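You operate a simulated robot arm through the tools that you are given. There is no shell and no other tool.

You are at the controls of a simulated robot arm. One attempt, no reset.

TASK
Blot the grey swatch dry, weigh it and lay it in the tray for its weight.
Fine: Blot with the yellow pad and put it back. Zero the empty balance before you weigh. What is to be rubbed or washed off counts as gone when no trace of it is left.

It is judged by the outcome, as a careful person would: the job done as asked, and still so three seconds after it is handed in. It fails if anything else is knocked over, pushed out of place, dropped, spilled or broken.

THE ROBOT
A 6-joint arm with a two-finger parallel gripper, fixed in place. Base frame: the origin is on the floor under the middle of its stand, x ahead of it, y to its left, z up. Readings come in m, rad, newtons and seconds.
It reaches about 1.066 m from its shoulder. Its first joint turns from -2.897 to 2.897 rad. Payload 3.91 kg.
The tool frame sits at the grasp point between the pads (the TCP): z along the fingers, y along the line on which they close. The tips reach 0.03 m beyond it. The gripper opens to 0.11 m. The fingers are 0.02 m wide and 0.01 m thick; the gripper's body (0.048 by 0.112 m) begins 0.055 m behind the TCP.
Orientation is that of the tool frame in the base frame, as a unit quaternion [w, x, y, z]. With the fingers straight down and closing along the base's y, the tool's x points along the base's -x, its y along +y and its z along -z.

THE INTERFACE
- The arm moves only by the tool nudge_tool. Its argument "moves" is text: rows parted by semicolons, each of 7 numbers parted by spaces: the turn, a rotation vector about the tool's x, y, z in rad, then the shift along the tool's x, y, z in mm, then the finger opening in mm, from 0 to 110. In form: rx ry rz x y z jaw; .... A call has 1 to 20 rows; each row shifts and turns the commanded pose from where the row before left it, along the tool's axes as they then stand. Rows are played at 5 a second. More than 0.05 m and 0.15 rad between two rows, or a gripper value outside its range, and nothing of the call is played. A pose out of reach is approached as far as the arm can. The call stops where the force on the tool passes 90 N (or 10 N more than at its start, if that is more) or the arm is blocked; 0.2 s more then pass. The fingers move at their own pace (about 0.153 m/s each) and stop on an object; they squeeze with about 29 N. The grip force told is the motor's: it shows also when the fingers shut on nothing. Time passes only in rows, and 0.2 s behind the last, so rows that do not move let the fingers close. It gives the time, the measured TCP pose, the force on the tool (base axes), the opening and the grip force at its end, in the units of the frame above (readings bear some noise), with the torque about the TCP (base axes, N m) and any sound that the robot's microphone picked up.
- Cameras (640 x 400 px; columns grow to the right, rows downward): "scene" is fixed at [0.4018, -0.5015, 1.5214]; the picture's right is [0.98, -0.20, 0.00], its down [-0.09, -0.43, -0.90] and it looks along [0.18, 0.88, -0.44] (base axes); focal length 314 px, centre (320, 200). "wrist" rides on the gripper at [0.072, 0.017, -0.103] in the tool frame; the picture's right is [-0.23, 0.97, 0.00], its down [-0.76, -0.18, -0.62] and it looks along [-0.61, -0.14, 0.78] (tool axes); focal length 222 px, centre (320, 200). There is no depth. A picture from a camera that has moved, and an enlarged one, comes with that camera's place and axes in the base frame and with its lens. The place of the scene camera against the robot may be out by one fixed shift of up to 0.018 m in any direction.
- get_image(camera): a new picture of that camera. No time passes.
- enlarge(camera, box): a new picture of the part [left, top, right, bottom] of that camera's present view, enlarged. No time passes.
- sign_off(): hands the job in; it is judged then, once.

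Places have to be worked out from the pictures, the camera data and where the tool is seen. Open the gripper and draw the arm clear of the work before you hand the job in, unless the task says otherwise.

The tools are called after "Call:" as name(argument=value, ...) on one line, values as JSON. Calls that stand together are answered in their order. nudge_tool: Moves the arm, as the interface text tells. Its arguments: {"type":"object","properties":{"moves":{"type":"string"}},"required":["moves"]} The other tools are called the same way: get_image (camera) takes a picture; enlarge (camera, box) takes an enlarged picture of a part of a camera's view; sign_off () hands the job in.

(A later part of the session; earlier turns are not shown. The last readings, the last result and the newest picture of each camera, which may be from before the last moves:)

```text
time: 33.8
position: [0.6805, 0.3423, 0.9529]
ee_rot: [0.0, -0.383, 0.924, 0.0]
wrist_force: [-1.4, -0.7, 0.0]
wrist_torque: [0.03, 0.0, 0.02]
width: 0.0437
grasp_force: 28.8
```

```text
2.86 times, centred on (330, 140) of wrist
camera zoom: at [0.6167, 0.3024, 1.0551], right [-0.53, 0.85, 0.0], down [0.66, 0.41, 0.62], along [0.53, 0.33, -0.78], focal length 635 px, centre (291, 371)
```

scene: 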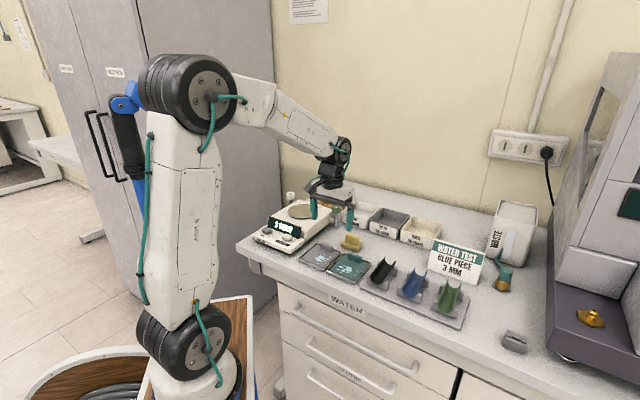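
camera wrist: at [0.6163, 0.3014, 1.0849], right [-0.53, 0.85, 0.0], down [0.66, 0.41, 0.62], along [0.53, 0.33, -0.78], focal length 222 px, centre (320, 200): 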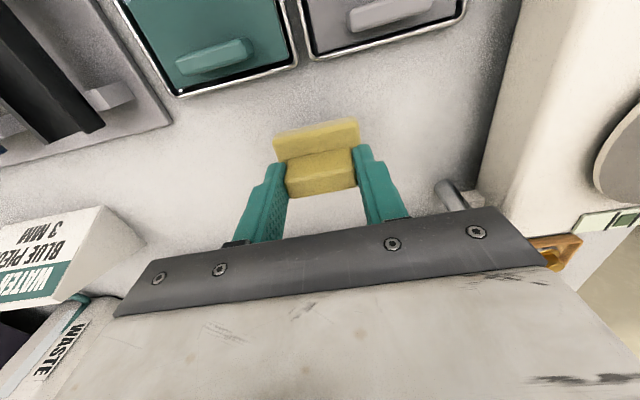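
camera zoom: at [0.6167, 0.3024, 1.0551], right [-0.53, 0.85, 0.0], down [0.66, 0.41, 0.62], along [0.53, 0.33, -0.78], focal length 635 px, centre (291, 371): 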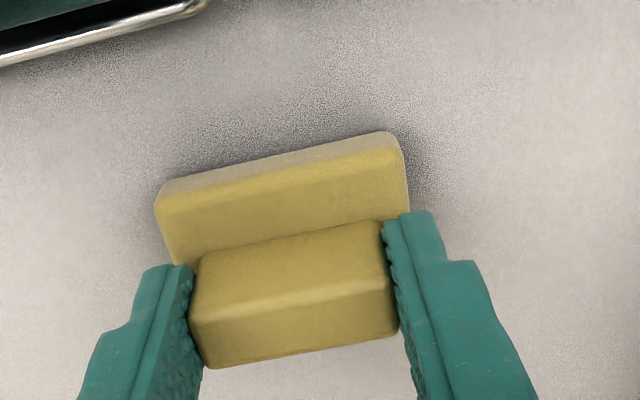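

The pad is back at its original place (camera pose matches within 0.5 mm). I open the fingers and rise straight up.

Call:
nudge_tool(moves="0 0 0 0 0 0.3 20; 0 0 0 0 0 0 46; 0 0 0 0 0 0 52; 0 0 0 0 0 0 75; 0 0 0 0 0 0 90; 0 0 0 0 0 -10 90; 0 0 0 0 0 -30 90; 0 0 0 0 0 -40 90; 0 0 0 0 0 -20 90; 0 0 0 0 0 0 90")

Call:
get_image(camera="wrist")

Call:
enlarge(camera="scene", box=[280, 170, 440, 270])

```text
time: 36.0
position: [0.6791, 0.3407, 1.0535]
ee_rot: [0.0, -0.383, 0.924, 0.0]
wrist_force: [0.1, 0.4, -0.6]
wrist_torque: [0.0, -0.01, 0.03]
width: 0.09
grasp_force: 0.1
```

```text
taken
camera wrist: at [0.6158, 0.301, 1.1559], right [-0.53, 0.85, 0.0], down [0.66, 0.41, 0.62], along [0.53, 0.33, -0.78], focal length 222 px, centre (320, 200)
```

wrist: 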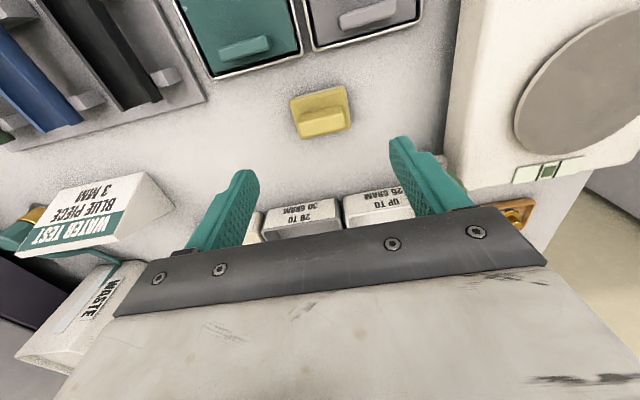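

```text
4.00 times, centred on (360, 220) of scene
camera zoom: at [0.4018, -0.5015, 1.5214], right [0.98, -0.2, 0.0], down [-0.09, -0.43, -0.9], along [0.18, 0.88, -0.44], focal length 1255 px, centre (160, 120)
```

zoom: 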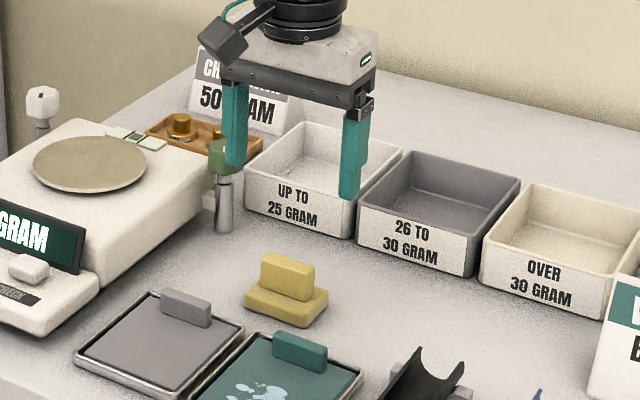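

The pad stands where it was and the swatch is dry. Next I raise and move over the balance front to locate the ZERO button.

Call:
nudge_tool(moves="0 0 0 0 0 -38 90; 0 0 0 0 0 -38 60; 0 0 0 18.15 42.4 0 30; 0 0 0 18.15 42.4 0 0; 0 0 0 18.15 42.4 0 0; 0 0 0 18.15 42.4 0 0; 0 0 0 18.15 42.4 0 0; 0 0 0 18.15 42.4 0 0; 0 0 0 0 0 0 0; 0 0 0 0 0 0 0")

Call:
get_image(camera="wrist")

Call:
get_image(camera="scene")

```text
time: 38.2
position: [0.4223, 0.4458, 1.13]
ee_rot: [0.0, -0.383, 0.924, 0.0]
wrist_force: [0.2, 0.3, 0.5]
wrist_torque: [0.01, -0.01, -0.03]
width: 0.0
grasp_force: 28.7
```

```text
taken
camera wrist: at [0.3595, 0.4058, 1.2334], right [-0.53, 0.85, 0.0], down [0.66, 0.41, 0.62], along [0.53, 0.33, -0.78], focal length 222 px, centre (320, 200)
```

wrist: 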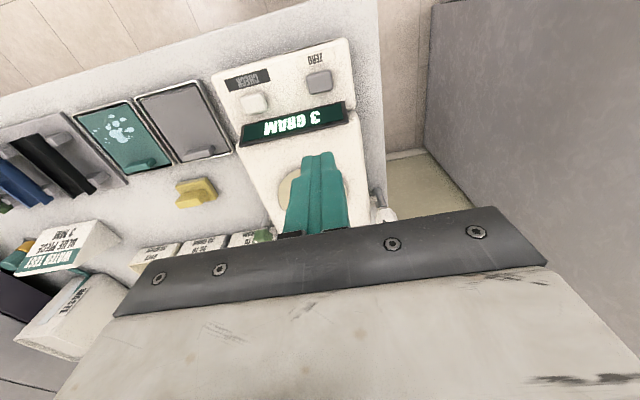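

```text
taken
```

scene: 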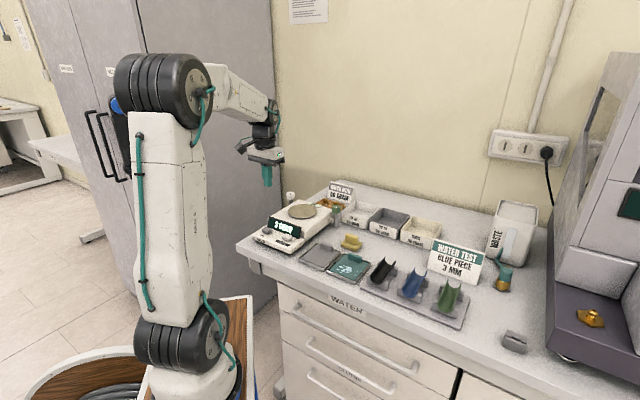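

The fingers are closed to a point and ZERO is visible. I enlarge to compute its location.

Call:
enlarge(camera="wrist", box=[220, 30, 380, 130])

Call:
enlarge(camera="wrist", box=[225, 130, 385, 230])

```text
4.00 times, centred on (300, 80) of wrist
camera zoom: at [0.3595, 0.4058, 1.2334], right [-0.53, 0.85, 0.0], down [0.66, 0.41, 0.62], along [0.53, 0.33, -0.78], focal length 888 px, centre (400, 680)
```

zoom: 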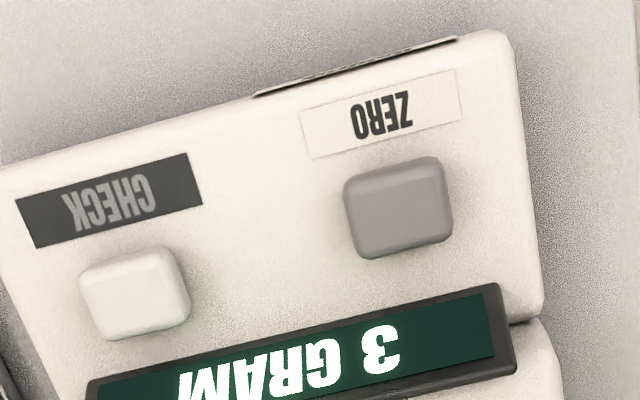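

```text
4.00 times, centred on (305, 180) of wrist
camera zoom: at [0.3595, 0.4058, 1.2334], right [-0.53, 0.85, 0.0], down [0.66, 0.41, 0.62], along [0.53, 0.33, -0.78], focal length 888 px, centre (380, 280)
```

zoom: 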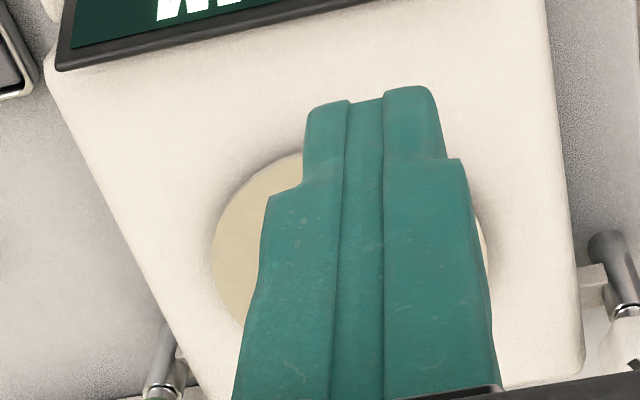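

ZERO's top is about 33×25 mm, centred near (0.406, 0.435, 0.947). I move over it with closed fingers and descend to z≈1.00 (tips 2 cm above it).

Call:
nudge_tool(moves="0 0 0 18.5 5 20 0; 0 0 0 0 0 40 0; 0 0 0 0 0 40 0; 0 0 0 0 0 30 0; 0 0 0 0 0 0 0; 0 0 0 0 0 0 0")

Call:
get_image(camera="wrist")

Call:
enlarge(camera="scene", box=[240, 200, 320, 250])

```text
time: 39.6
position: [0.4055, 0.4352, 0.9969]
ee_rot: [0.0, -0.383, 0.924, 0.0]
wrist_force: [0.4, -0.2, -0.5]
wrist_torque: [0.02, 0.04, -0.06]
width: 0.0
grasp_force: 28.9
```

```text
taken
camera wrist: at [0.3424, 0.395, 1.1004], right [-0.53, 0.85, 0.0], down [0.66, 0.41, 0.62], along [0.53, 0.33, -0.78], focal length 222 px, centre (320, 200)
```

wrist: 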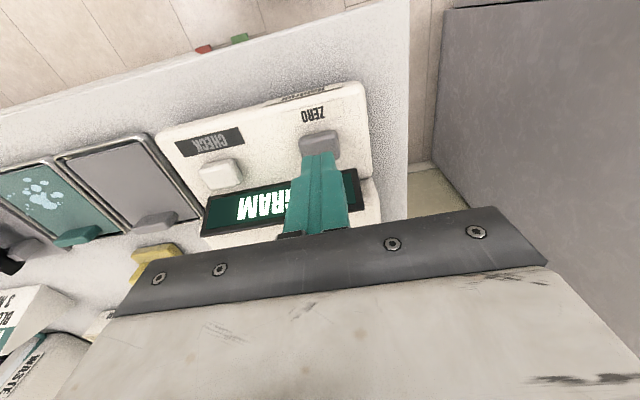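

```text
8.00 times, centred on (280, 225) of scene
camera zoom: at [0.4018, -0.5015, 1.5214], right [0.98, -0.2, 0.0], down [-0.09, -0.43, -0.9], along [0.18, 0.88, -0.44], focal length 2509 px, centre (640, 0)
```

zoom: 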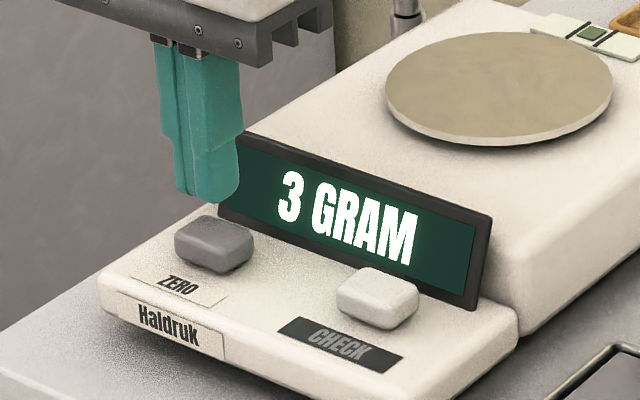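

The fingertips are right above ZERO. I descend to just above and then press in small steps.

Call:
nudge_tool(moves="0 0 0 0 0 10 0; 0 0 0 0 0 5 0; 0 0 0 0 0 2 0; 0 0 0 0 0 0 0")

Call:
enlarge(camera="scene", box=[240, 200, 320, 250])

```text
time: 40.6
position: [0.4059, 0.4351, 0.9804]
ee_rot: [0.001, -0.384, 0.923, 0.001]
wrist_force: [0.1, -0.9, -0.3]
wrist_torque: [0.01, 0.02, 0.0]
width: 0.0
grasp_force: 28.9
```

```text
8.00 times, centred on (280, 225) of scene
camera zoom: at [0.4018, -0.5015, 1.5214], right [0.98, -0.2, 0.0], down [-0.09, -0.43, -0.9], along [0.18, 0.88, -0.44], focal length 2509 px, centre (640, 0)
```

zoom: 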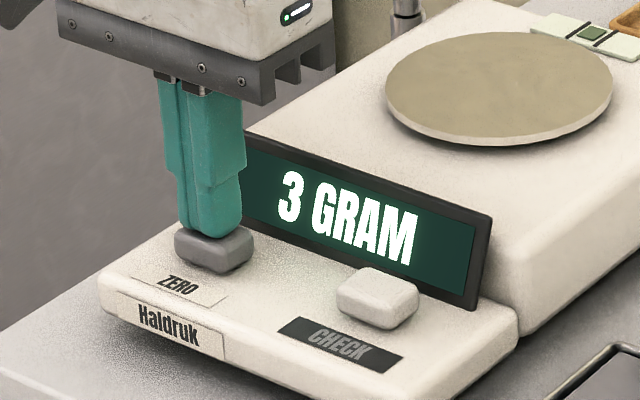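

The tips are nearly on the button. I press 1 mm at a time and look at the force.

Call:
nudge_tool(moves="0 0 0 0 0 1 0; 0 0 0 0 0 1 0; 0 0 0 0 0 1 0; 0 0 0 0 0 0 0")

Call:
enlarge(camera="scene", box=[240, 200, 320, 250])

```text
time: 41.6
position: [0.4072, 0.4347, 0.9769]
ee_rot: [-0.001, -0.383, 0.924, -0.001]
wrist_force: [0.2, 1.4, 1.9]
wrist_torque: [0.03, 0.04, -0.01]
width: 0.0
grasp_force: 29.0
```

```text
8.00 times, centred on (280, 225) of scene
camera zoom: at [0.4018, -0.5015, 1.5214], right [0.98, -0.2, 0.0], down [-0.09, -0.43, -0.9], along [0.18, 0.88, -0.44], focal length 2509 px, centre (640, 0)
```

zoom: 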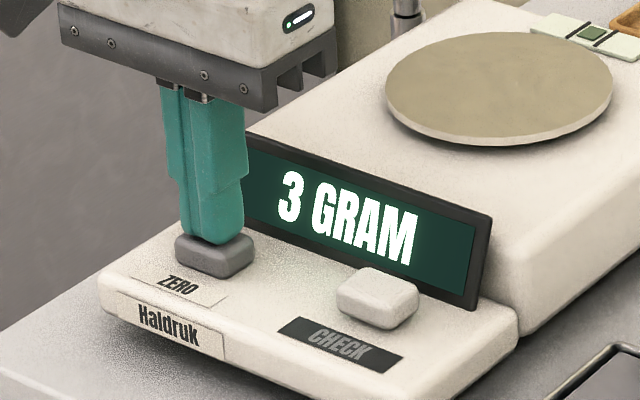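

Light contact (~2 N); I press a bit deeper.

Call:
nudge_tool(moves="0 0 0 0 0 1 0; 0 0 0 0 0 1 0; 0 0 0 0 0 0 0")

Call:
enlarge(camera="scene", box=[240, 200, 320, 250])

```text
time: 42.4
position: [0.4067, 0.4345, 0.9748]
ee_rot: [0.0, -0.383, 0.924, 0.0]
wrist_force: [-0.5, 0.9, 2.5]
wrist_torque: [0.05, 0.01, 0.02]
width: 0.0
grasp_force: 28.9
heard: click
```

```text
8.00 times, centred on (280, 225) of scene
camera zoom: at [0.4018, -0.5015, 1.5214], right [0.98, -0.2, 0.0], down [-0.09, -0.43, -0.9], along [0.18, 0.88, -0.44], focal length 2509 px, centre (640, 0)
```

zoom: 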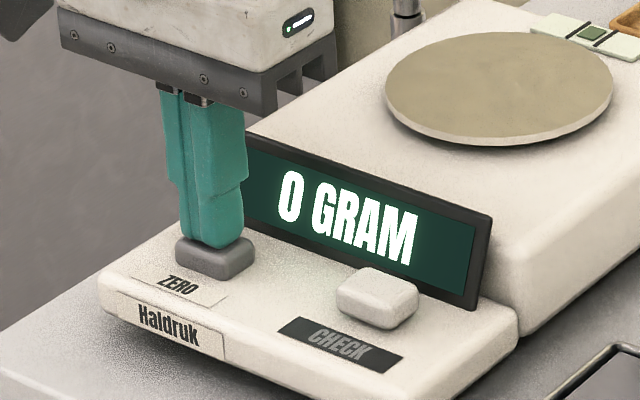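

Click heard and the display reads 0 GRAM. I rise straight up and go back over the swatch area with open fingers.

Call:
nudge_tool(moves="0 0 0 0 0 -5 0; 0 0 0 0 0 -15 0; 0 0 0 0 0 -40 0; 0 0 0 0 0 -40 0; 0 0 0 -4 -45 0 20; 0 0 0 -4 -45 0 50; 0 0 0 -4 -45 0 75; 0 0 0 -4 -45 0 75; 0 0 0 -4 -45 0 75; 0 0 0 0 0 0 75; 0 0 0 0 0 0 75")

Call:
get_image(camera="wrist")

Call:
enlarge(camera="scene", box=[240, 180, 400, 280])

```text
time: 44.8
position: [0.5806, 0.2896, 1.0775]
ee_rot: [0.0, -0.384, 0.923, 0.0]
wrist_force: [-0.4, -0.8, -0.1]
wrist_torque: [0.02, 0.04, 0.02]
width: 0.075
grasp_force: 0.0
```

```text
taken
camera wrist: at [0.5164, 0.2501, 1.1804], right [-0.53, 0.85, 0.0], down [0.66, 0.41, 0.62], along [0.53, 0.33, -0.78], focal length 222 px, centre (320, 200)
```

wrist: 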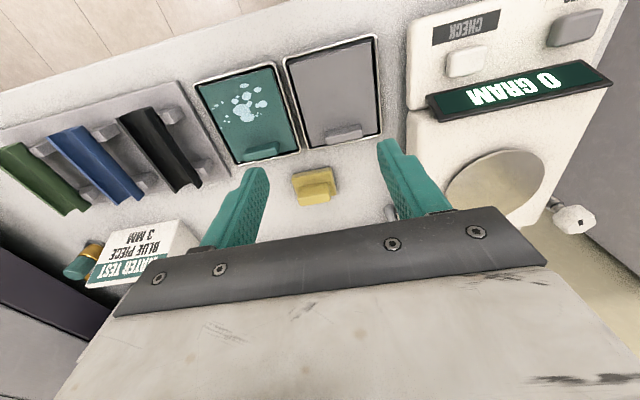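

```text
4.00 times, centred on (320, 230) of scene
camera zoom: at [0.4018, -0.5015, 1.5214], right [0.98, -0.2, 0.0], down [-0.09, -0.43, -0.9], along [0.18, 0.88, -0.44], focal length 1255 px, centre (320, 80)
```

zoom: 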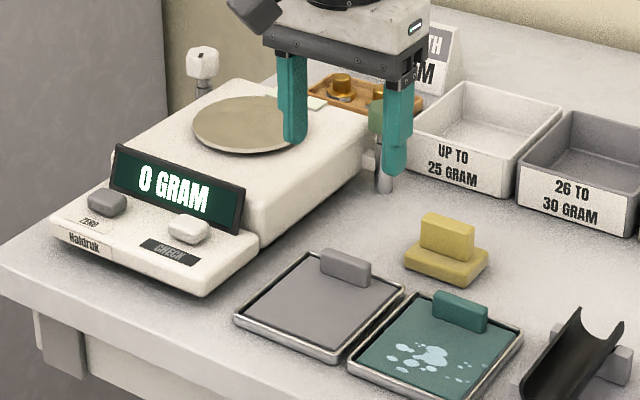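

Display holds at 0 GRAM. I enlarge the swatch from this view to check dryness once more and to measure the tab.

Call:
enlarge(camera="wrist", box=[270, 25, 400, 155])

Call:
enlarge(camera="wrist", box=[300, 100, 400, 160])

```text
3.08 times, centred on (335, 90) of wrist
camera zoom: at [0.5164, 0.2501, 1.1804], right [-0.53, 0.85, 0.0], down [0.66, 0.41, 0.62], along [0.53, 0.33, -0.78], focal length 684 px, centre (274, 538)
```

zoom: 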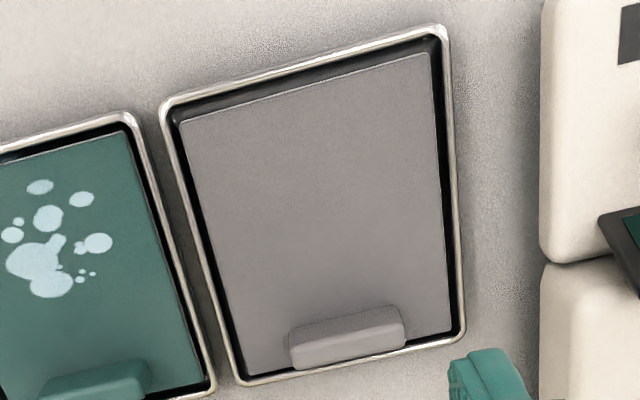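

```text
6.40 times, centred on (350, 130) of wrist
camera zoom: at [0.5164, 0.2501, 1.1804], right [-0.53, 0.85, 0.0], down [0.66, 0.41, 0.62], along [0.53, 0.33, -0.78], focal length 1422 px, centre (128, 648)
```

zoom: 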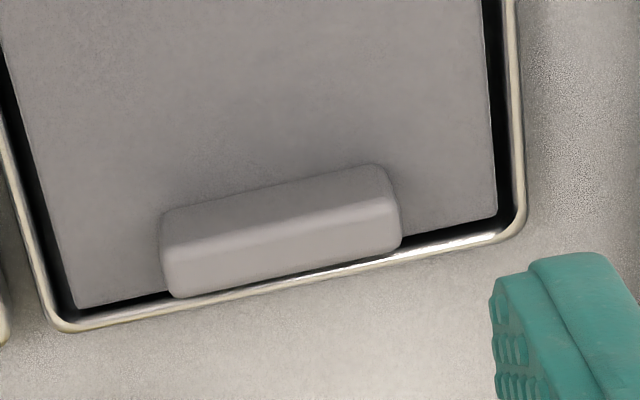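

The swatch is clean everywhere. Its tab (43×9 mm, 18 mm tall, top z≈0.927) is centred at about (0.593, 0.331); I move above it with 60 mm opening and descend to z≈0.98.

Call:
nudge_tool(moves="0 0 0 -38 20.3 0 60; 0 0 0 0 0 35 60; 0 0 0 0 0 35 60; 0 0 0 0 0 27 60; 0 0 0 0 0 0 60; 0 0 0 0 0 0 60")

Call:
enlarge(camera="wrist", box=[220, 90, 420, 220])

Call:
enlarge(camera="scene", box=[290, 215, 370, 265])

```text
time: 46.2
position: [0.5916, 0.333, 0.9782]
ee_rot: [0.001, -0.384, 0.924, 0.0]
wrist_force: [-0.7, 0.6, 0.7]
wrist_torque: [-0.04, 0.02, -0.01]
width: 0.0601
grasp_force: 0.0
```

```text
3.08 times, centred on (320, 155) of wrist
camera zoom: at [0.5283, 0.2922, 1.0814], right [-0.53, 0.85, 0.0], down [0.66, 0.41, 0.62], along [0.53, 0.33, -0.78], focal length 684 px, centre (320, 338)
```

zoom: 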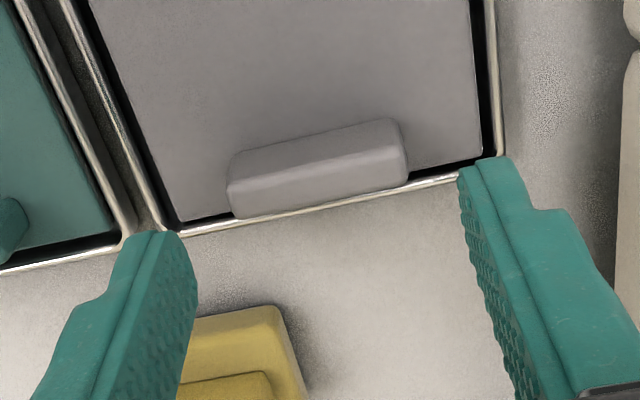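

```text
8.00 times, centred on (330, 240) of scene
camera zoom: at [0.4018, -0.5015, 1.5214], right [0.98, -0.2, 0.0], down [-0.09, -0.43, -0.9], along [0.18, 0.88, -0.44], focal length 2509 px, centre (240, -120)
```

zoom: 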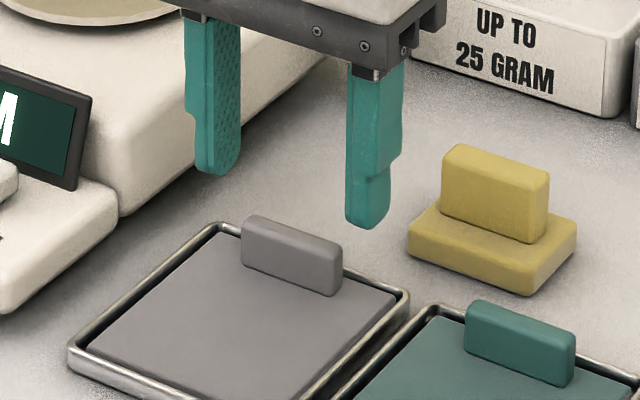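

The tab is centred between the fingers to within 1 mm. I descend to z≈0.9435 (tips ~4 mm above the swatch surface).

Call:
nudge_tool(moves="0 0 0 0 0 15 60; 0 0 0 0 0 10 60; 0 0 0 0 0 6 60; 0 0 0 0 0 3.5 60; 0 0 0 0 0 0 60; 0 0 0 0 0 0 60")

Call:
enlarge(camera="wrist", box=[220, 90, 420, 220])

Call:
enlarge(camera="scene", box=[290, 215, 370, 265])

```text
time: 47.6
position: [0.5925, 0.332, 0.9444]
ee_rot: [-0.001, -0.384, 0.923, 0.0]
wrist_force: [-0.5, 1.0, 1.2]
wrist_torque: [-0.01, 0.01, 0.01]
width: 0.06
grasp_force: 0.1
```

```text
3.08 times, centred on (320, 155) of wrist
camera zoom: at [0.5287, 0.2926, 1.0473], right [-0.53, 0.85, 0.0], down [0.66, 0.41, 0.62], along [0.53, 0.33, -0.78], focal length 684 px, centre (320, 338)
```

zoom: 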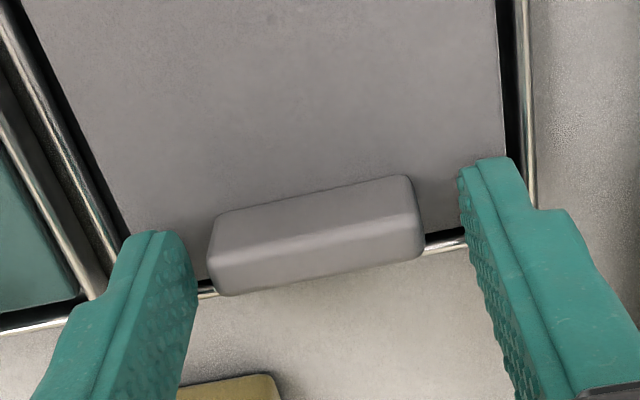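

```text
8.00 times, centred on (330, 240) of scene
camera zoom: at [0.4018, -0.5015, 1.5214], right [0.98, -0.2, 0.0], down [-0.09, -0.43, -0.9], along [0.18, 0.88, -0.44], focal length 2509 px, centre (240, -120)
```

zoom: 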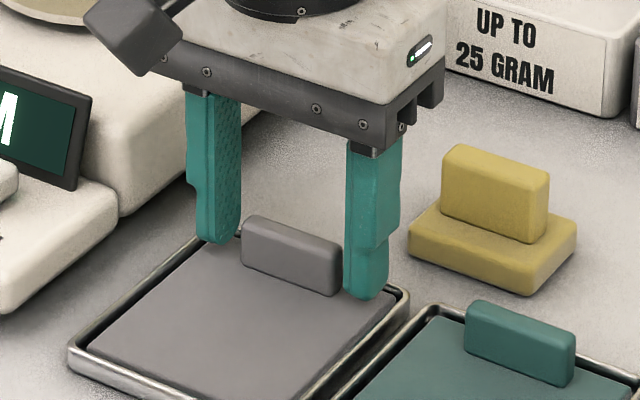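

Fingers straddle the tab cleanly with tips just above the swatch. I close on it.

Call:
nudge_tool(moves="0 0 0 0 0 0 50; 0 0 0 0 0 0 44; 0 0 0 0 0 0 20; 0 0 0 0 0 0 20; 0 0 0 0 0 0 20")

Call:
enlarge(camera="scene", box=[290, 215, 370, 265])

```text
time: 48.8
position: [0.5919, 0.3321, 0.9444]
ee_rot: [0.0, -0.383, 0.924, -0.001]
wrist_force: [0.3, 0.8, 1.2]
wrist_torque: [0.01, 0.0, 0.01]
width: 0.0435
grasp_force: 28.5
```

```text
8.00 times, centred on (330, 240) of scene
camera zoom: at [0.4018, -0.5015, 1.5214], right [0.98, -0.2, 0.0], down [-0.09, -0.43, -0.9], along [0.18, 0.88, -0.44], focal length 2509 px, centre (240, -120)
```

zoom: 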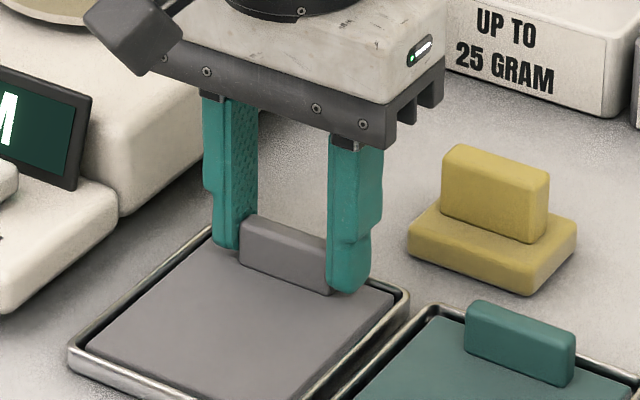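

Gripped at 43.5 mm, 28.5 N. I lift slowly straight up and check that the swatch hangs level and the holder stays put.

Call:
nudge_tool(moves="0 0 0 0 0 -5 20; 0 0 0 0 0 -10 20; 0 0 0 0 0 -20 20; 0 0 0 0 0 -30 20; 0 0 0 0 0 -35 20; 0 0 0 0 0 0 20; 0 0 0 0 0 0 20")

Call:
get_image(camera="scene")

Call:
get_image(camera="wrist")

```text
time: 50.4
position: [0.5936, 0.3324, 1.045]
ee_rot: [0.001, -0.383, 0.924, 0.0]
wrist_force: [0.4, -0.1, 0.2]
wrist_torque: [0.01, -0.02, 0.0]
width: 0.0438
grasp_force: 28.5
```

```text
taken
```

scene: 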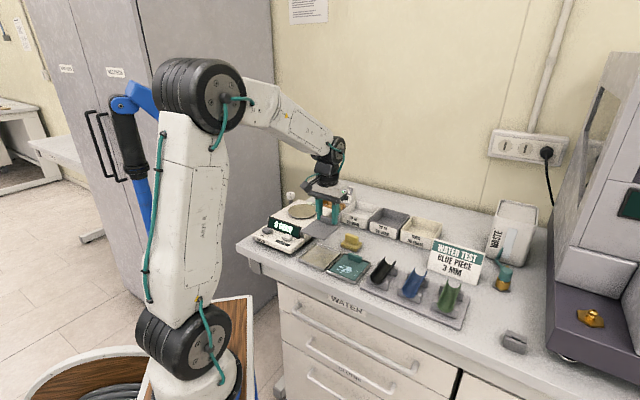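

```text
taken
camera wrist: at [0.5296, 0.292, 1.1474], right [-0.53, 0.85, 0.0], down [0.66, 0.41, 0.62], along [0.53, 0.33, -0.78], focal length 222 px, centre (320, 200)
```

wrist: 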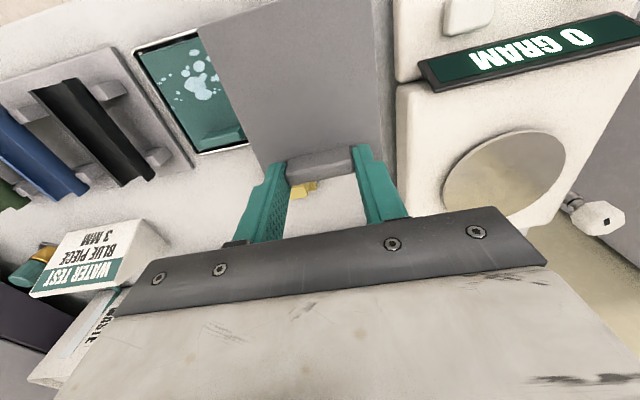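

The swatch is held securely. Now I enlarge the pan from here to triangulate its centre and height.

Call:
enlarge(camera="wrist", box=[400, 100, 640, 250])

Call:
enlarge(camera="scene", box=[250, 180, 370, 255])

```text
2.67 times, centred on (520, 175) of wrist
camera zoom: at [0.5296, 0.292, 1.1474], right [-0.53, 0.85, 0.0], down [0.66, 0.41, 0.62], along [0.53, 0.33, -0.78], focal length 592 px, centre (-213, 267)
```

zoom: 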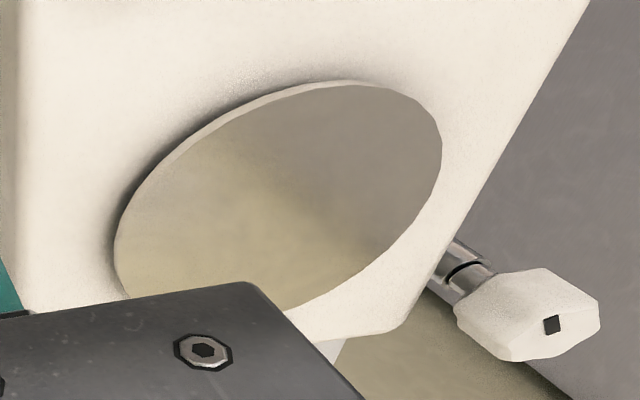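

```text
5.33 times, centred on (310, 218) of scene
camera zoom: at [0.4018, -0.5015, 1.5214], right [0.98, -0.2, 0.0], down [-0.09, -0.43, -0.9], along [0.18, 0.88, -0.44], focal length 1673 px, centre (373, 107)
```

zoom: 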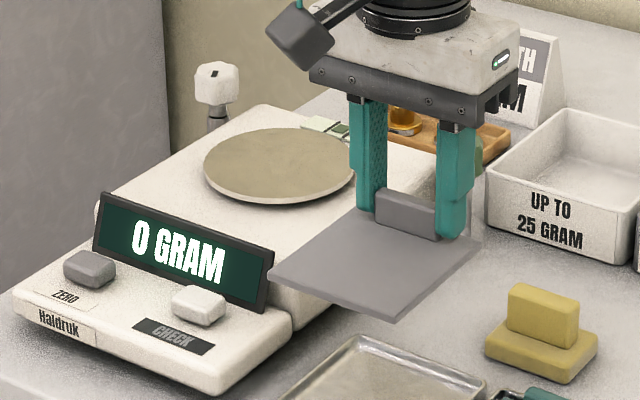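

The swatch is thin (~5–6 mm) and level. Pan estimate: centre ≈(0.533, 0.499), top z≈0.973. I rise 40 mm and move 60 mm deeper to see the pan unobstructed before placing.

Call:
nudge_tool(moves="0 0 0 0 0 -20 20; 0 0 0 0 0 -20 20; 0 0 0 -30 0 0 20; 0 0 0 -30 0 0 20; 0 0 0 0 0 0 20; 0 0 0 0 0 0 20")

Call:
get_image(camera="wrist")

Call:
enlarge(camera="wrist", box=[400, 60, 640, 210])

```text
time: 51.8
position: [0.635, 0.3757, 1.084]
ee_rot: [0.0, -0.384, 0.923, 0.001]
wrist_force: [0.6, -0.2, -0.1]
wrist_torque: [0.0, 0.02, -0.01]
width: 0.0436
grasp_force: 29.1
```

```text
taken
camera wrist: at [0.5717, 0.3355, 1.1876], right [-0.53, 0.85, 0.0], down [0.66, 0.41, 0.62], along [0.53, 0.33, -0.78], focal length 222 px, centre (320, 200)
```

wrist: 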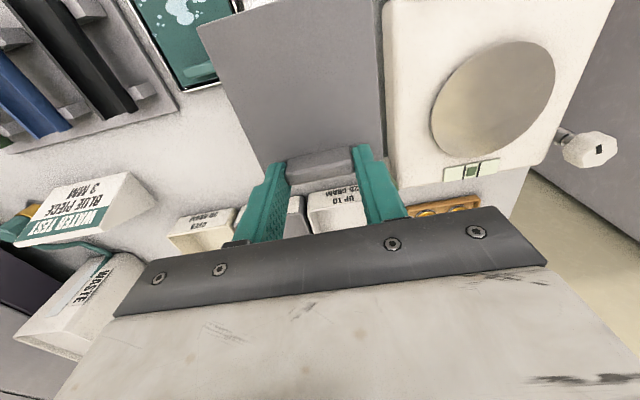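

```text
2.67 times, centred on (520, 135) of wrist
camera zoom: at [0.5717, 0.3355, 1.1876], right [-0.53, 0.85, 0.0], down [0.66, 0.41, 0.62], along [0.53, 0.33, -0.78], focal length 592 px, centre (-213, 373)
```

zoom: 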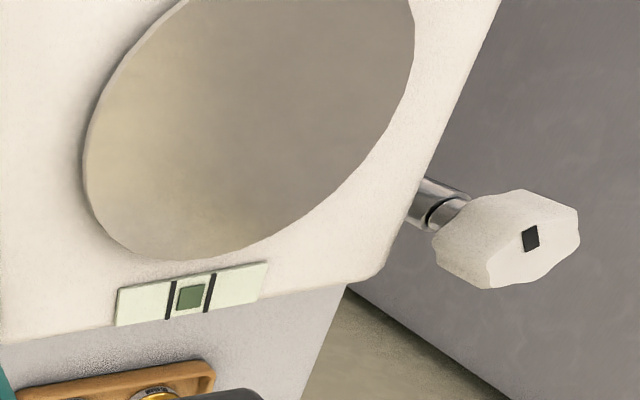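

Pan centre now estimated at bench (p,q)=(0.0255, 0.732), radius ≈56 mm, and the level bubble is centred. I carry the swatch over so its centre lies above the pan centre.

Call:
nudge_tool(moves="0 0 0 -10.5 31.7 0 20; 0 0 0 -10.5 31.7 0 20; 0 0 0 -10.5 31.7 0 20; 0 0 0 -10.5 31.7 0 20; 0 0 0 -10.5 31.7 0 20; 0 0 0 0 0 0 20; 0 0 0 0 0 0 20")

Call:
get_image(camera="wrist")

Call:
enlarge(camera="scene", box=[250, 170, 370, 245])

```text
time: 53.4
position: [0.5593, 0.523, 1.0857]
ee_rot: [-0.001, -0.383, 0.924, -0.001]
wrist_force: [-0.3, -0.9, -0.2]
wrist_torque: [-0.02, -0.01, 0.02]
width: 0.0437
grasp_force: 28.9
```

```text
taken
camera wrist: at [0.4952, 0.4829, 1.1889], right [-0.53, 0.85, 0.0], down [0.66, 0.41, 0.62], along [0.53, 0.33, -0.78], focal length 222 px, centre (320, 200)
```

wrist: 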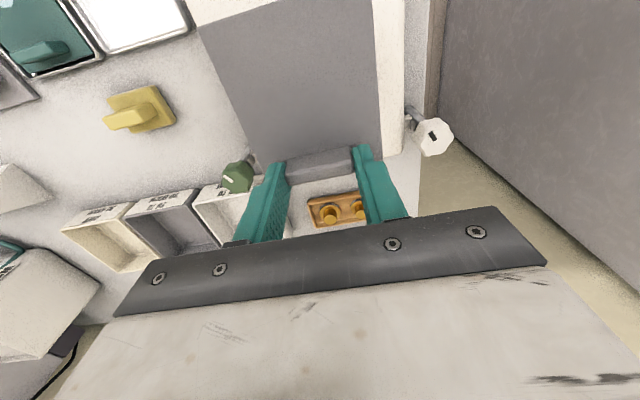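

```text
5.33 times, centred on (310, 208) of scene
camera zoom: at [0.4018, -0.5015, 1.5214], right [0.98, -0.2, 0.0], down [-0.09, -0.43, -0.9], along [0.18, 0.88, -0.44], focal length 1673 px, centre (373, 160)
```

zoom: 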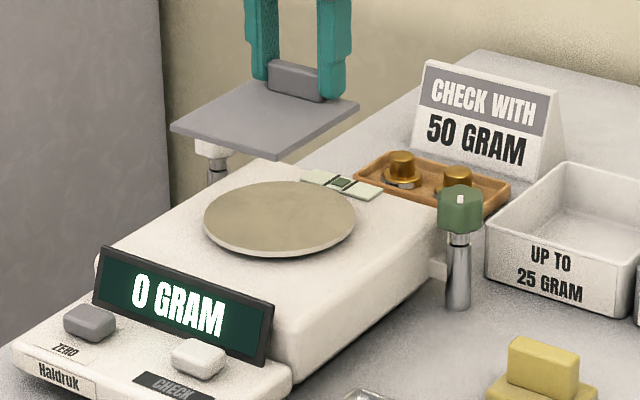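

The swatch is above the pan, a few mm short; I shift 5 mm back and descend to z≈1.02 (about 7 mm above the pan).

Call:
nudge_tool(moves="0 0 0 -5 -2 10 20; 0 0 0 0 0 20 20; 0 0 0 0 0 20 20; 0 0 0 0 0 15 20; 0 0 0 0 0 0 20; 0 0 0 0 0 0 20")

Call:
enlarge(camera="scene", box=[250, 170, 370, 245])

Call:
get_image(camera="wrist")

```text
time: 54.8
position: [0.565, 0.5247, 1.0192]
ee_rot: [-0.001, -0.383, 0.924, 0.001]
wrist_force: [-0.2, 0.2, 0.0]
wrist_torque: [0.02, 0.0, -0.01]
width: 0.0436
grasp_force: 29.2
```

```text
5.33 times, centred on (310, 208) of scene
camera zoom: at [0.4018, -0.5015, 1.5214], right [0.98, -0.2, 0.0], down [-0.09, -0.43, -0.9], along [0.18, 0.88, -0.44], focal length 1673 px, centre (373, 160)
```

zoom: 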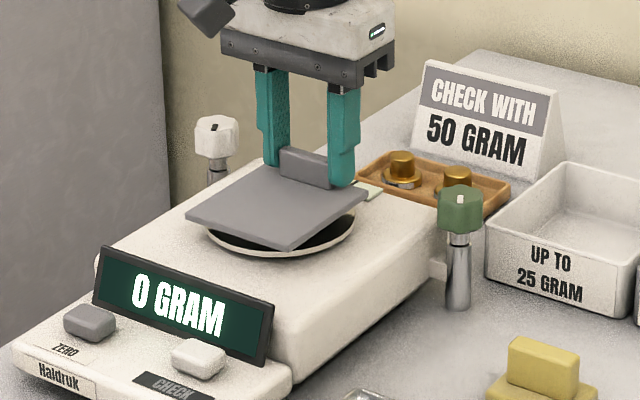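

```text
taken
camera wrist: at [0.5016, 0.4855, 1.122], right [-0.53, 0.85, 0.0], down [0.66, 0.41, 0.62], along [0.53, 0.33, -0.78], focal length 222 px, centre (320, 200)
```

wrist: 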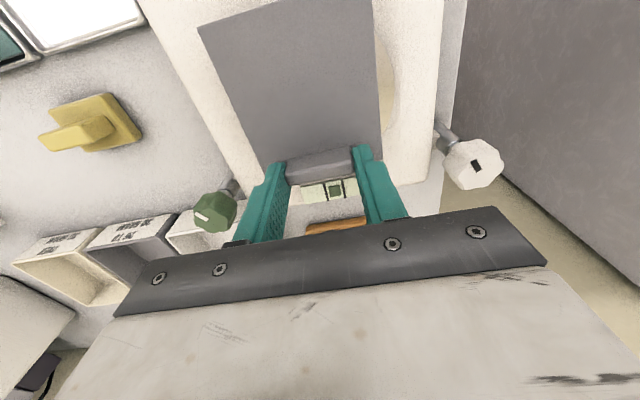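

The swatch is centred over the pan and still clear of it, with the display at 0. I lower in small steps until the display or force shows contact.

Call:
nudge_tool(moves="0 0 0 0 0 1.5 20; 0 0 0 0 0 1.5 20; 0 0 0 0 0 1 20; 0 0 0 0 0 0 20")

Call:
enlarge(camera="scene", box=[260, 190, 340, 240])

```text
time: 55.8
position: [0.5642, 0.5266, 1.015]
ee_rot: [0.0, -0.384, 0.923, 0.0]
wrist_force: [0.3, 0.2, -0.3]
wrist_torque: [-0.01, 0.01, -0.02]
width: 0.0436
grasp_force: 29.1
```

```text
8.00 times, centred on (300, 215) of scene
camera zoom: at [0.4018, -0.5015, 1.5214], right [0.98, -0.2, 0.0], down [-0.09, -0.43, -0.9], along [0.18, 0.88, -0.44], focal length 2509 px, centre (480, 80)
```

zoom: 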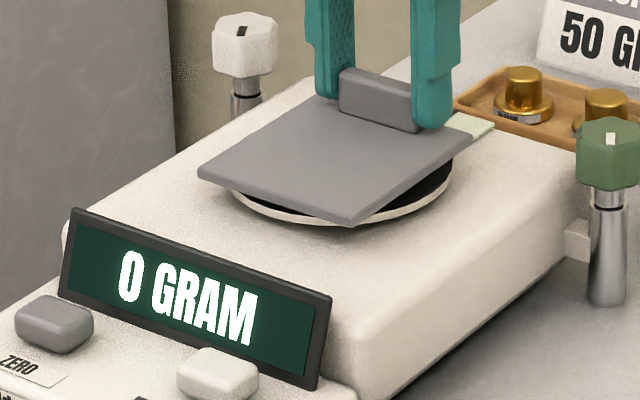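

Still a small gap to the pan. I continue with 1 mm steps.

Call:
nudge_tool(moves="0 0 0 0 0 1 20; 0 0 0 0 0 1 20; 0 0 0 0 0 0 20")

Call:
enlarge(camera="scene", box=[260, 190, 340, 240])

```text
time: 56.6
position: [0.5642, 0.5253, 1.0129]
ee_rot: [0.0, -0.383, 0.924, -0.001]
wrist_force: [-0.7, 0.2, -0.8]
wrist_torque: [0.0, 0.02, -0.01]
width: 0.0434
grasp_force: 29.4
```

```text
8.00 times, centred on (300, 215) of scene
camera zoom: at [0.4018, -0.5015, 1.5214], right [0.98, -0.2, 0.0], down [-0.09, -0.43, -0.9], along [0.18, 0.88, -0.44], focal length 2509 px, centre (480, 80)
```

zoom: 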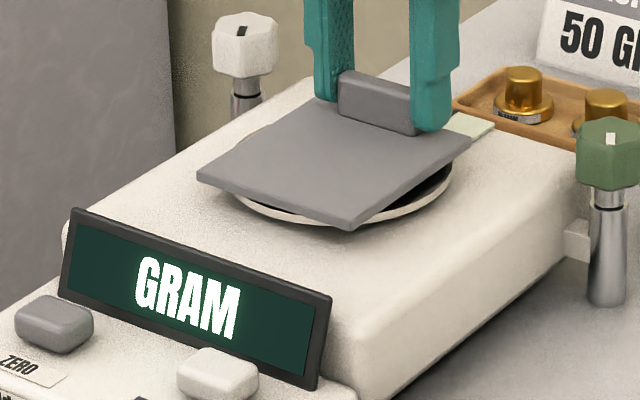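

The display number blanked, meaning the pan has begun to feel the swatch. I wait a moment, lower 0.5 mm, and look again.

Call:
nudge_tool(moves="0 0 0 0 0 0.5 20; 0 0 0 0 0 0 20; 0 0 0 0 0 0 20")

Call:
enlarge(camera="scene", box=[260, 190, 340, 240])

```text
time: 57.4
position: [0.5654, 0.5244, 1.0126]
ee_rot: [-0.001, -0.384, 0.924, 0.001]
wrist_force: [0.7, 0.1, 0.9]
wrist_torque: [-0.02, 0.0, 0.02]
width: 0.0435
grasp_force: 29.2
```

```text
8.00 times, centred on (300, 215) of scene
camera zoom: at [0.4018, -0.5015, 1.5214], right [0.98, -0.2, 0.0], down [-0.09, -0.43, -0.9], along [0.18, 0.88, -0.44], focal length 2509 px, centre (480, 80)
```

zoom: 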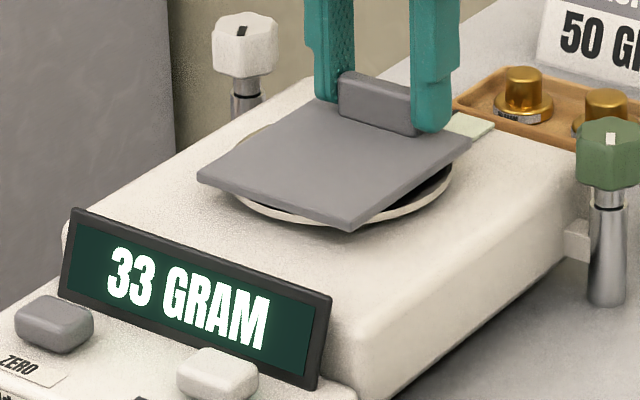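

33 GRAM is with my hand still on it, so not valid. I open the fingers and rise clear, then read the display.

Call:
nudge_tool(moves="0 0 0 0 0 0 46; 0 0 0 0 0 0 54; 0 0 0 0 0 0 62; 0 0 0 0 0 0 62; 0 0 0 0 0 -8 62; 0 0 0 0 0 -20 62; 0 0 0 0 0 -30 62; 0 0 0 0 0 0 62; 0 0 0 0 0 0 62; 0 0 0 0 0 0 62")

Call:
enlarge(camera="scene", box=[250, 170, 370, 245])

Call:
get_image(camera="wrist")

```text
time: 59.6
position: [0.5632, 0.5247, 1.0707]
ee_rot: [0.0, -0.383, 0.924, 0.0]
wrist_force: [0.2, 0.1, 0.6]
wrist_torque: [-0.01, 0.0, -0.02]
width: 0.0621
grasp_force: 0.1
```

```text
5.33 times, centred on (310, 208) of scene
camera zoom: at [0.4018, -0.5015, 1.5214], right [0.98, -0.2, 0.0], down [-0.09, -0.43, -0.9], along [0.18, 0.88, -0.44], focal length 1673 px, centre (373, 160)
```

zoom: 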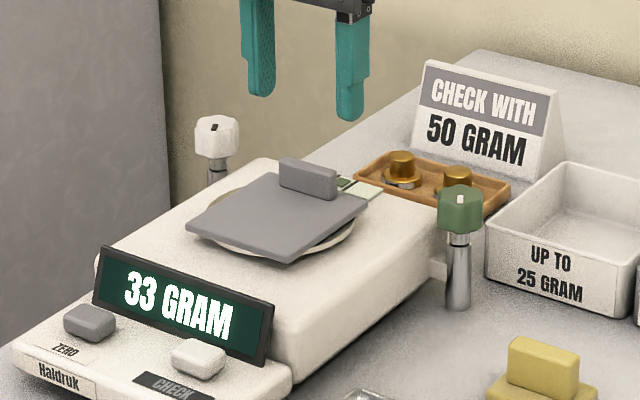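

```text
taken
camera wrist: at [0.5, 0.4849, 1.1738], right [-0.53, 0.85, 0.0], down [0.66, 0.41, 0.62], along [0.53, 0.33, -0.78], focal length 222 px, centre (320, 200)
```

wrist: 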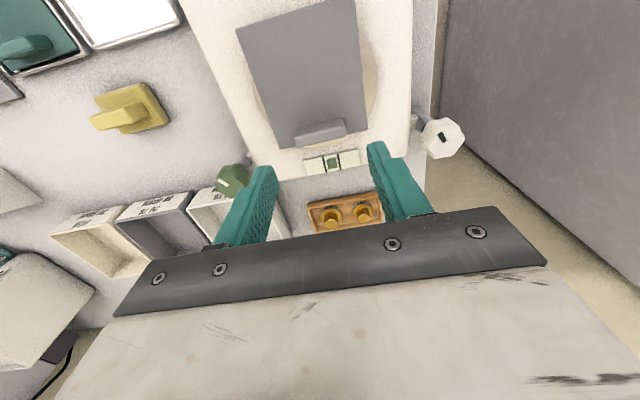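

The released reading is 33 GRAM. I zoom in on the display and the CHECK tag to make sure it is settled, and look at the swatch tab for re-gripping.

Call:
nudge_tool(moves="0 0 0 0 0 0 62; 0 0 0 0 0 0 62; 0 0 0 0 0 0 62; 0 0 0 0 0 0 62; 0 0 0 0 0 0 62")

Call:
enlarge(camera="scene", box=[245, 205, 325, 255])

Call:
enlarge(camera="wrist", box=[220, 80, 420, 210])

Call:
enlarge(camera="scene", box=[340, 185, 450, 255])

```text
time: 60.8
position: [0.5652, 0.5248, 1.0706]
ee_rot: [0.0, -0.384, 0.923, 0.0]
wrist_force: [-0.1, -0.3, -0.2]
wrist_torque: [-0.01, -0.03, 0.03]
width: 0.0619
grasp_force: 0.0
```

```text
8.00 times, centred on (285, 230) of scene
camera zoom: at [0.4018, -0.5015, 1.5214], right [0.98, -0.2, 0.0], down [-0.09, -0.43, -0.9], along [0.18, 0.88, -0.44], focal length 2509 px, centre (600, -40)
```

zoom: 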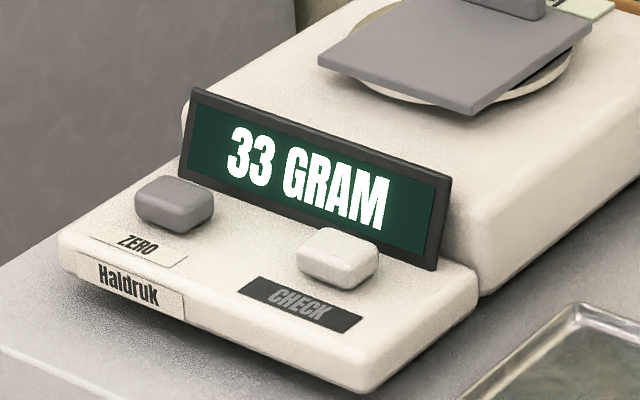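

```text
3.08 times, centred on (320, 145) of wrist
camera zoom: at [0.5, 0.4849, 1.1737], right [-0.53, 0.85, 0.0], down [0.66, 0.41, 0.62], along [0.53, 0.33, -0.78], focal length 684 px, centre (320, 369)
```

zoom: 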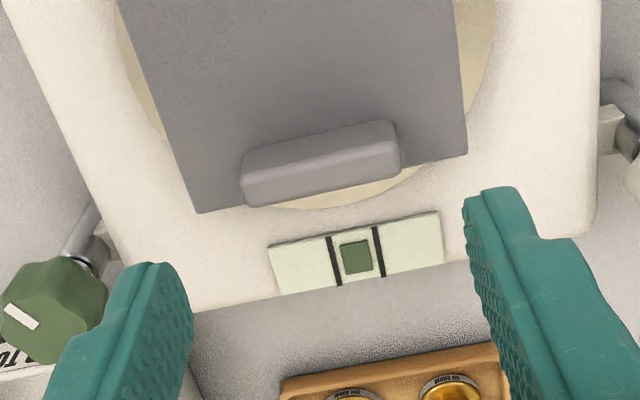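

```text
5.71 times, centred on (395, 220) of scene
camera zoom: at [0.4018, -0.5015, 1.5214], right [0.98, -0.2, 0.0], down [-0.09, -0.43, -0.9], along [0.18, 0.88, -0.44], focal length 1792 px, centre (-109, 86)
```

zoom: 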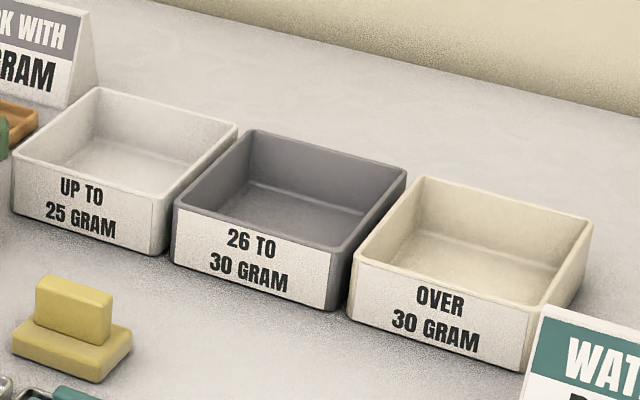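

The reading is settled at 33 GRAM with the balance level, so the swatch belongs in "OVER 30 GRAM". The tab is still centred under the gripper; I descend 57 mm and re-grip.

Call:
nudge_tool(moves="0 0 0 -1 0 20 62; 0 0 0 0 0 20 62; 0 0 0 0 0 10 62; 0 0 0 0 0 7 62; 0 0 0 0 0 0 62; 0 0 0 0 0 0 50; 0 0 0 0 0 0 44; 0 0 0 0 0 0 20; 0 0 0 0 0 0 20; 0 0 0 0 0 0 20")

Call:
enlarge(camera="scene", box=[260, 190, 340, 240])

Call:
get_image(camera="wrist")

```text
time: 63.0
position: [0.5654, 0.5251, 1.0147]
ee_rot: [0.0, -0.384, 0.923, -0.001]
wrist_force: [0.4, -0.2, 0.5]
wrist_torque: [0.01, 0.0, 0.03]
width: 0.0436
grasp_force: 29.0
```

```text
8.00 times, centred on (300, 215) of scene
camera zoom: at [0.4018, -0.5015, 1.5214], right [0.98, -0.2, 0.0], down [-0.09, -0.43, -0.9], along [0.18, 0.88, -0.44], focal length 2509 px, centre (480, 80)
```

zoom: 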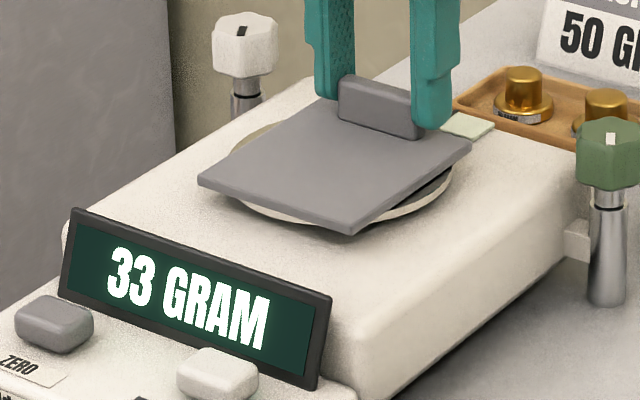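

```text
taken
camera wrist: at [0.5014, 0.4863, 1.1168], right [-0.53, 0.85, 0.0], down [0.66, 0.41, 0.62], along [0.53, 0.33, -0.78], focal length 222 px, centre (320, 200)
```

wrist: 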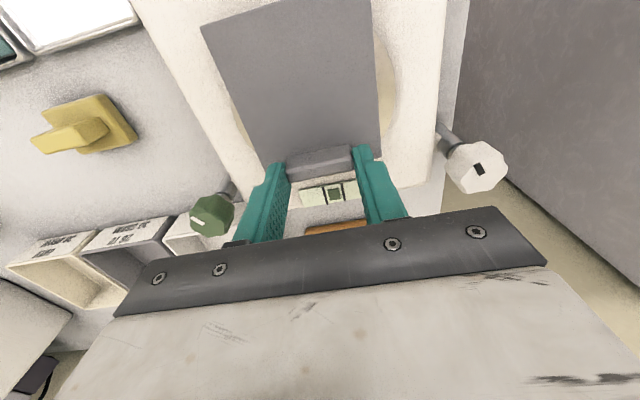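

The swatch is re-gripped (43.6 mm). I lift straight up about 105 mm and carry it at a safe height toward the OVER 30 GRAM tray, stopping short to measure the tray.

Call:
nudge_tool(moves="0 0 0 0 0 -5 20; 0 0 0 0 0 -20 20; 0 0 0 0 0 -40 20; 0 0 0 0 0 -40 20; 0 0 0 -3.8 -35 0 20; 0 0 0 -3.8 -35 0 20; 0 0 0 -3.8 -35 0 20; 0 0 0 -3.8 -35 0 20; 0 0 0 -3.8 -35 0 20; 0 0 0 -3.8 -35 0 20; 0 0 0 -3.8 -35 0 20; 0 0 0 -3.8 -35 0 20; 0 0 0 0 -35 0 20; 0 0 0 0 -35 0 20; 0 0 0 0 0 0 20; 0 0 0 0 0 0 20")

Call:
get_image(camera="wrist")

Call:
get_image(camera="scene")

```text
time: 66.4
position: [0.8377, 0.2992, 1.12]
ee_rot: [0.0, -0.384, 0.923, 0.0]
wrist_force: [-0.3, -0.5, 0.1]
wrist_torque: [0.01, -0.01, -0.02]
width: 0.0436
grasp_force: 28.9
```

```text
taken
camera wrist: at [0.7728, 0.2591, 1.2227], right [-0.53, 0.85, 0.0], down [0.66, 0.41, 0.62], along [0.53, 0.33, -0.78], focal length 222 px, centre (320, 200)
```

wrist: 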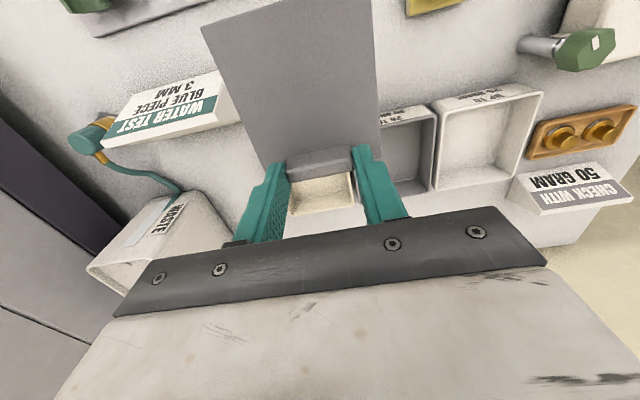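

```text
taken
```

scene: 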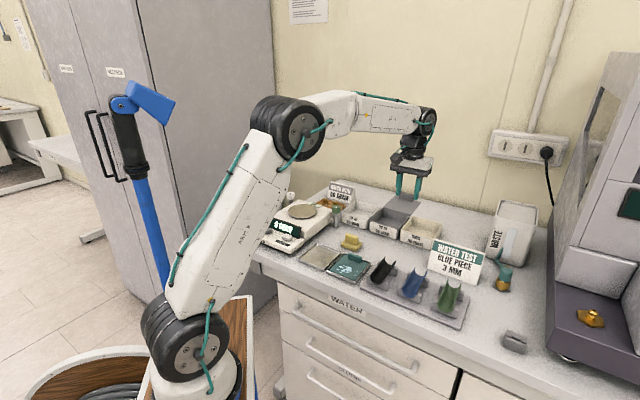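

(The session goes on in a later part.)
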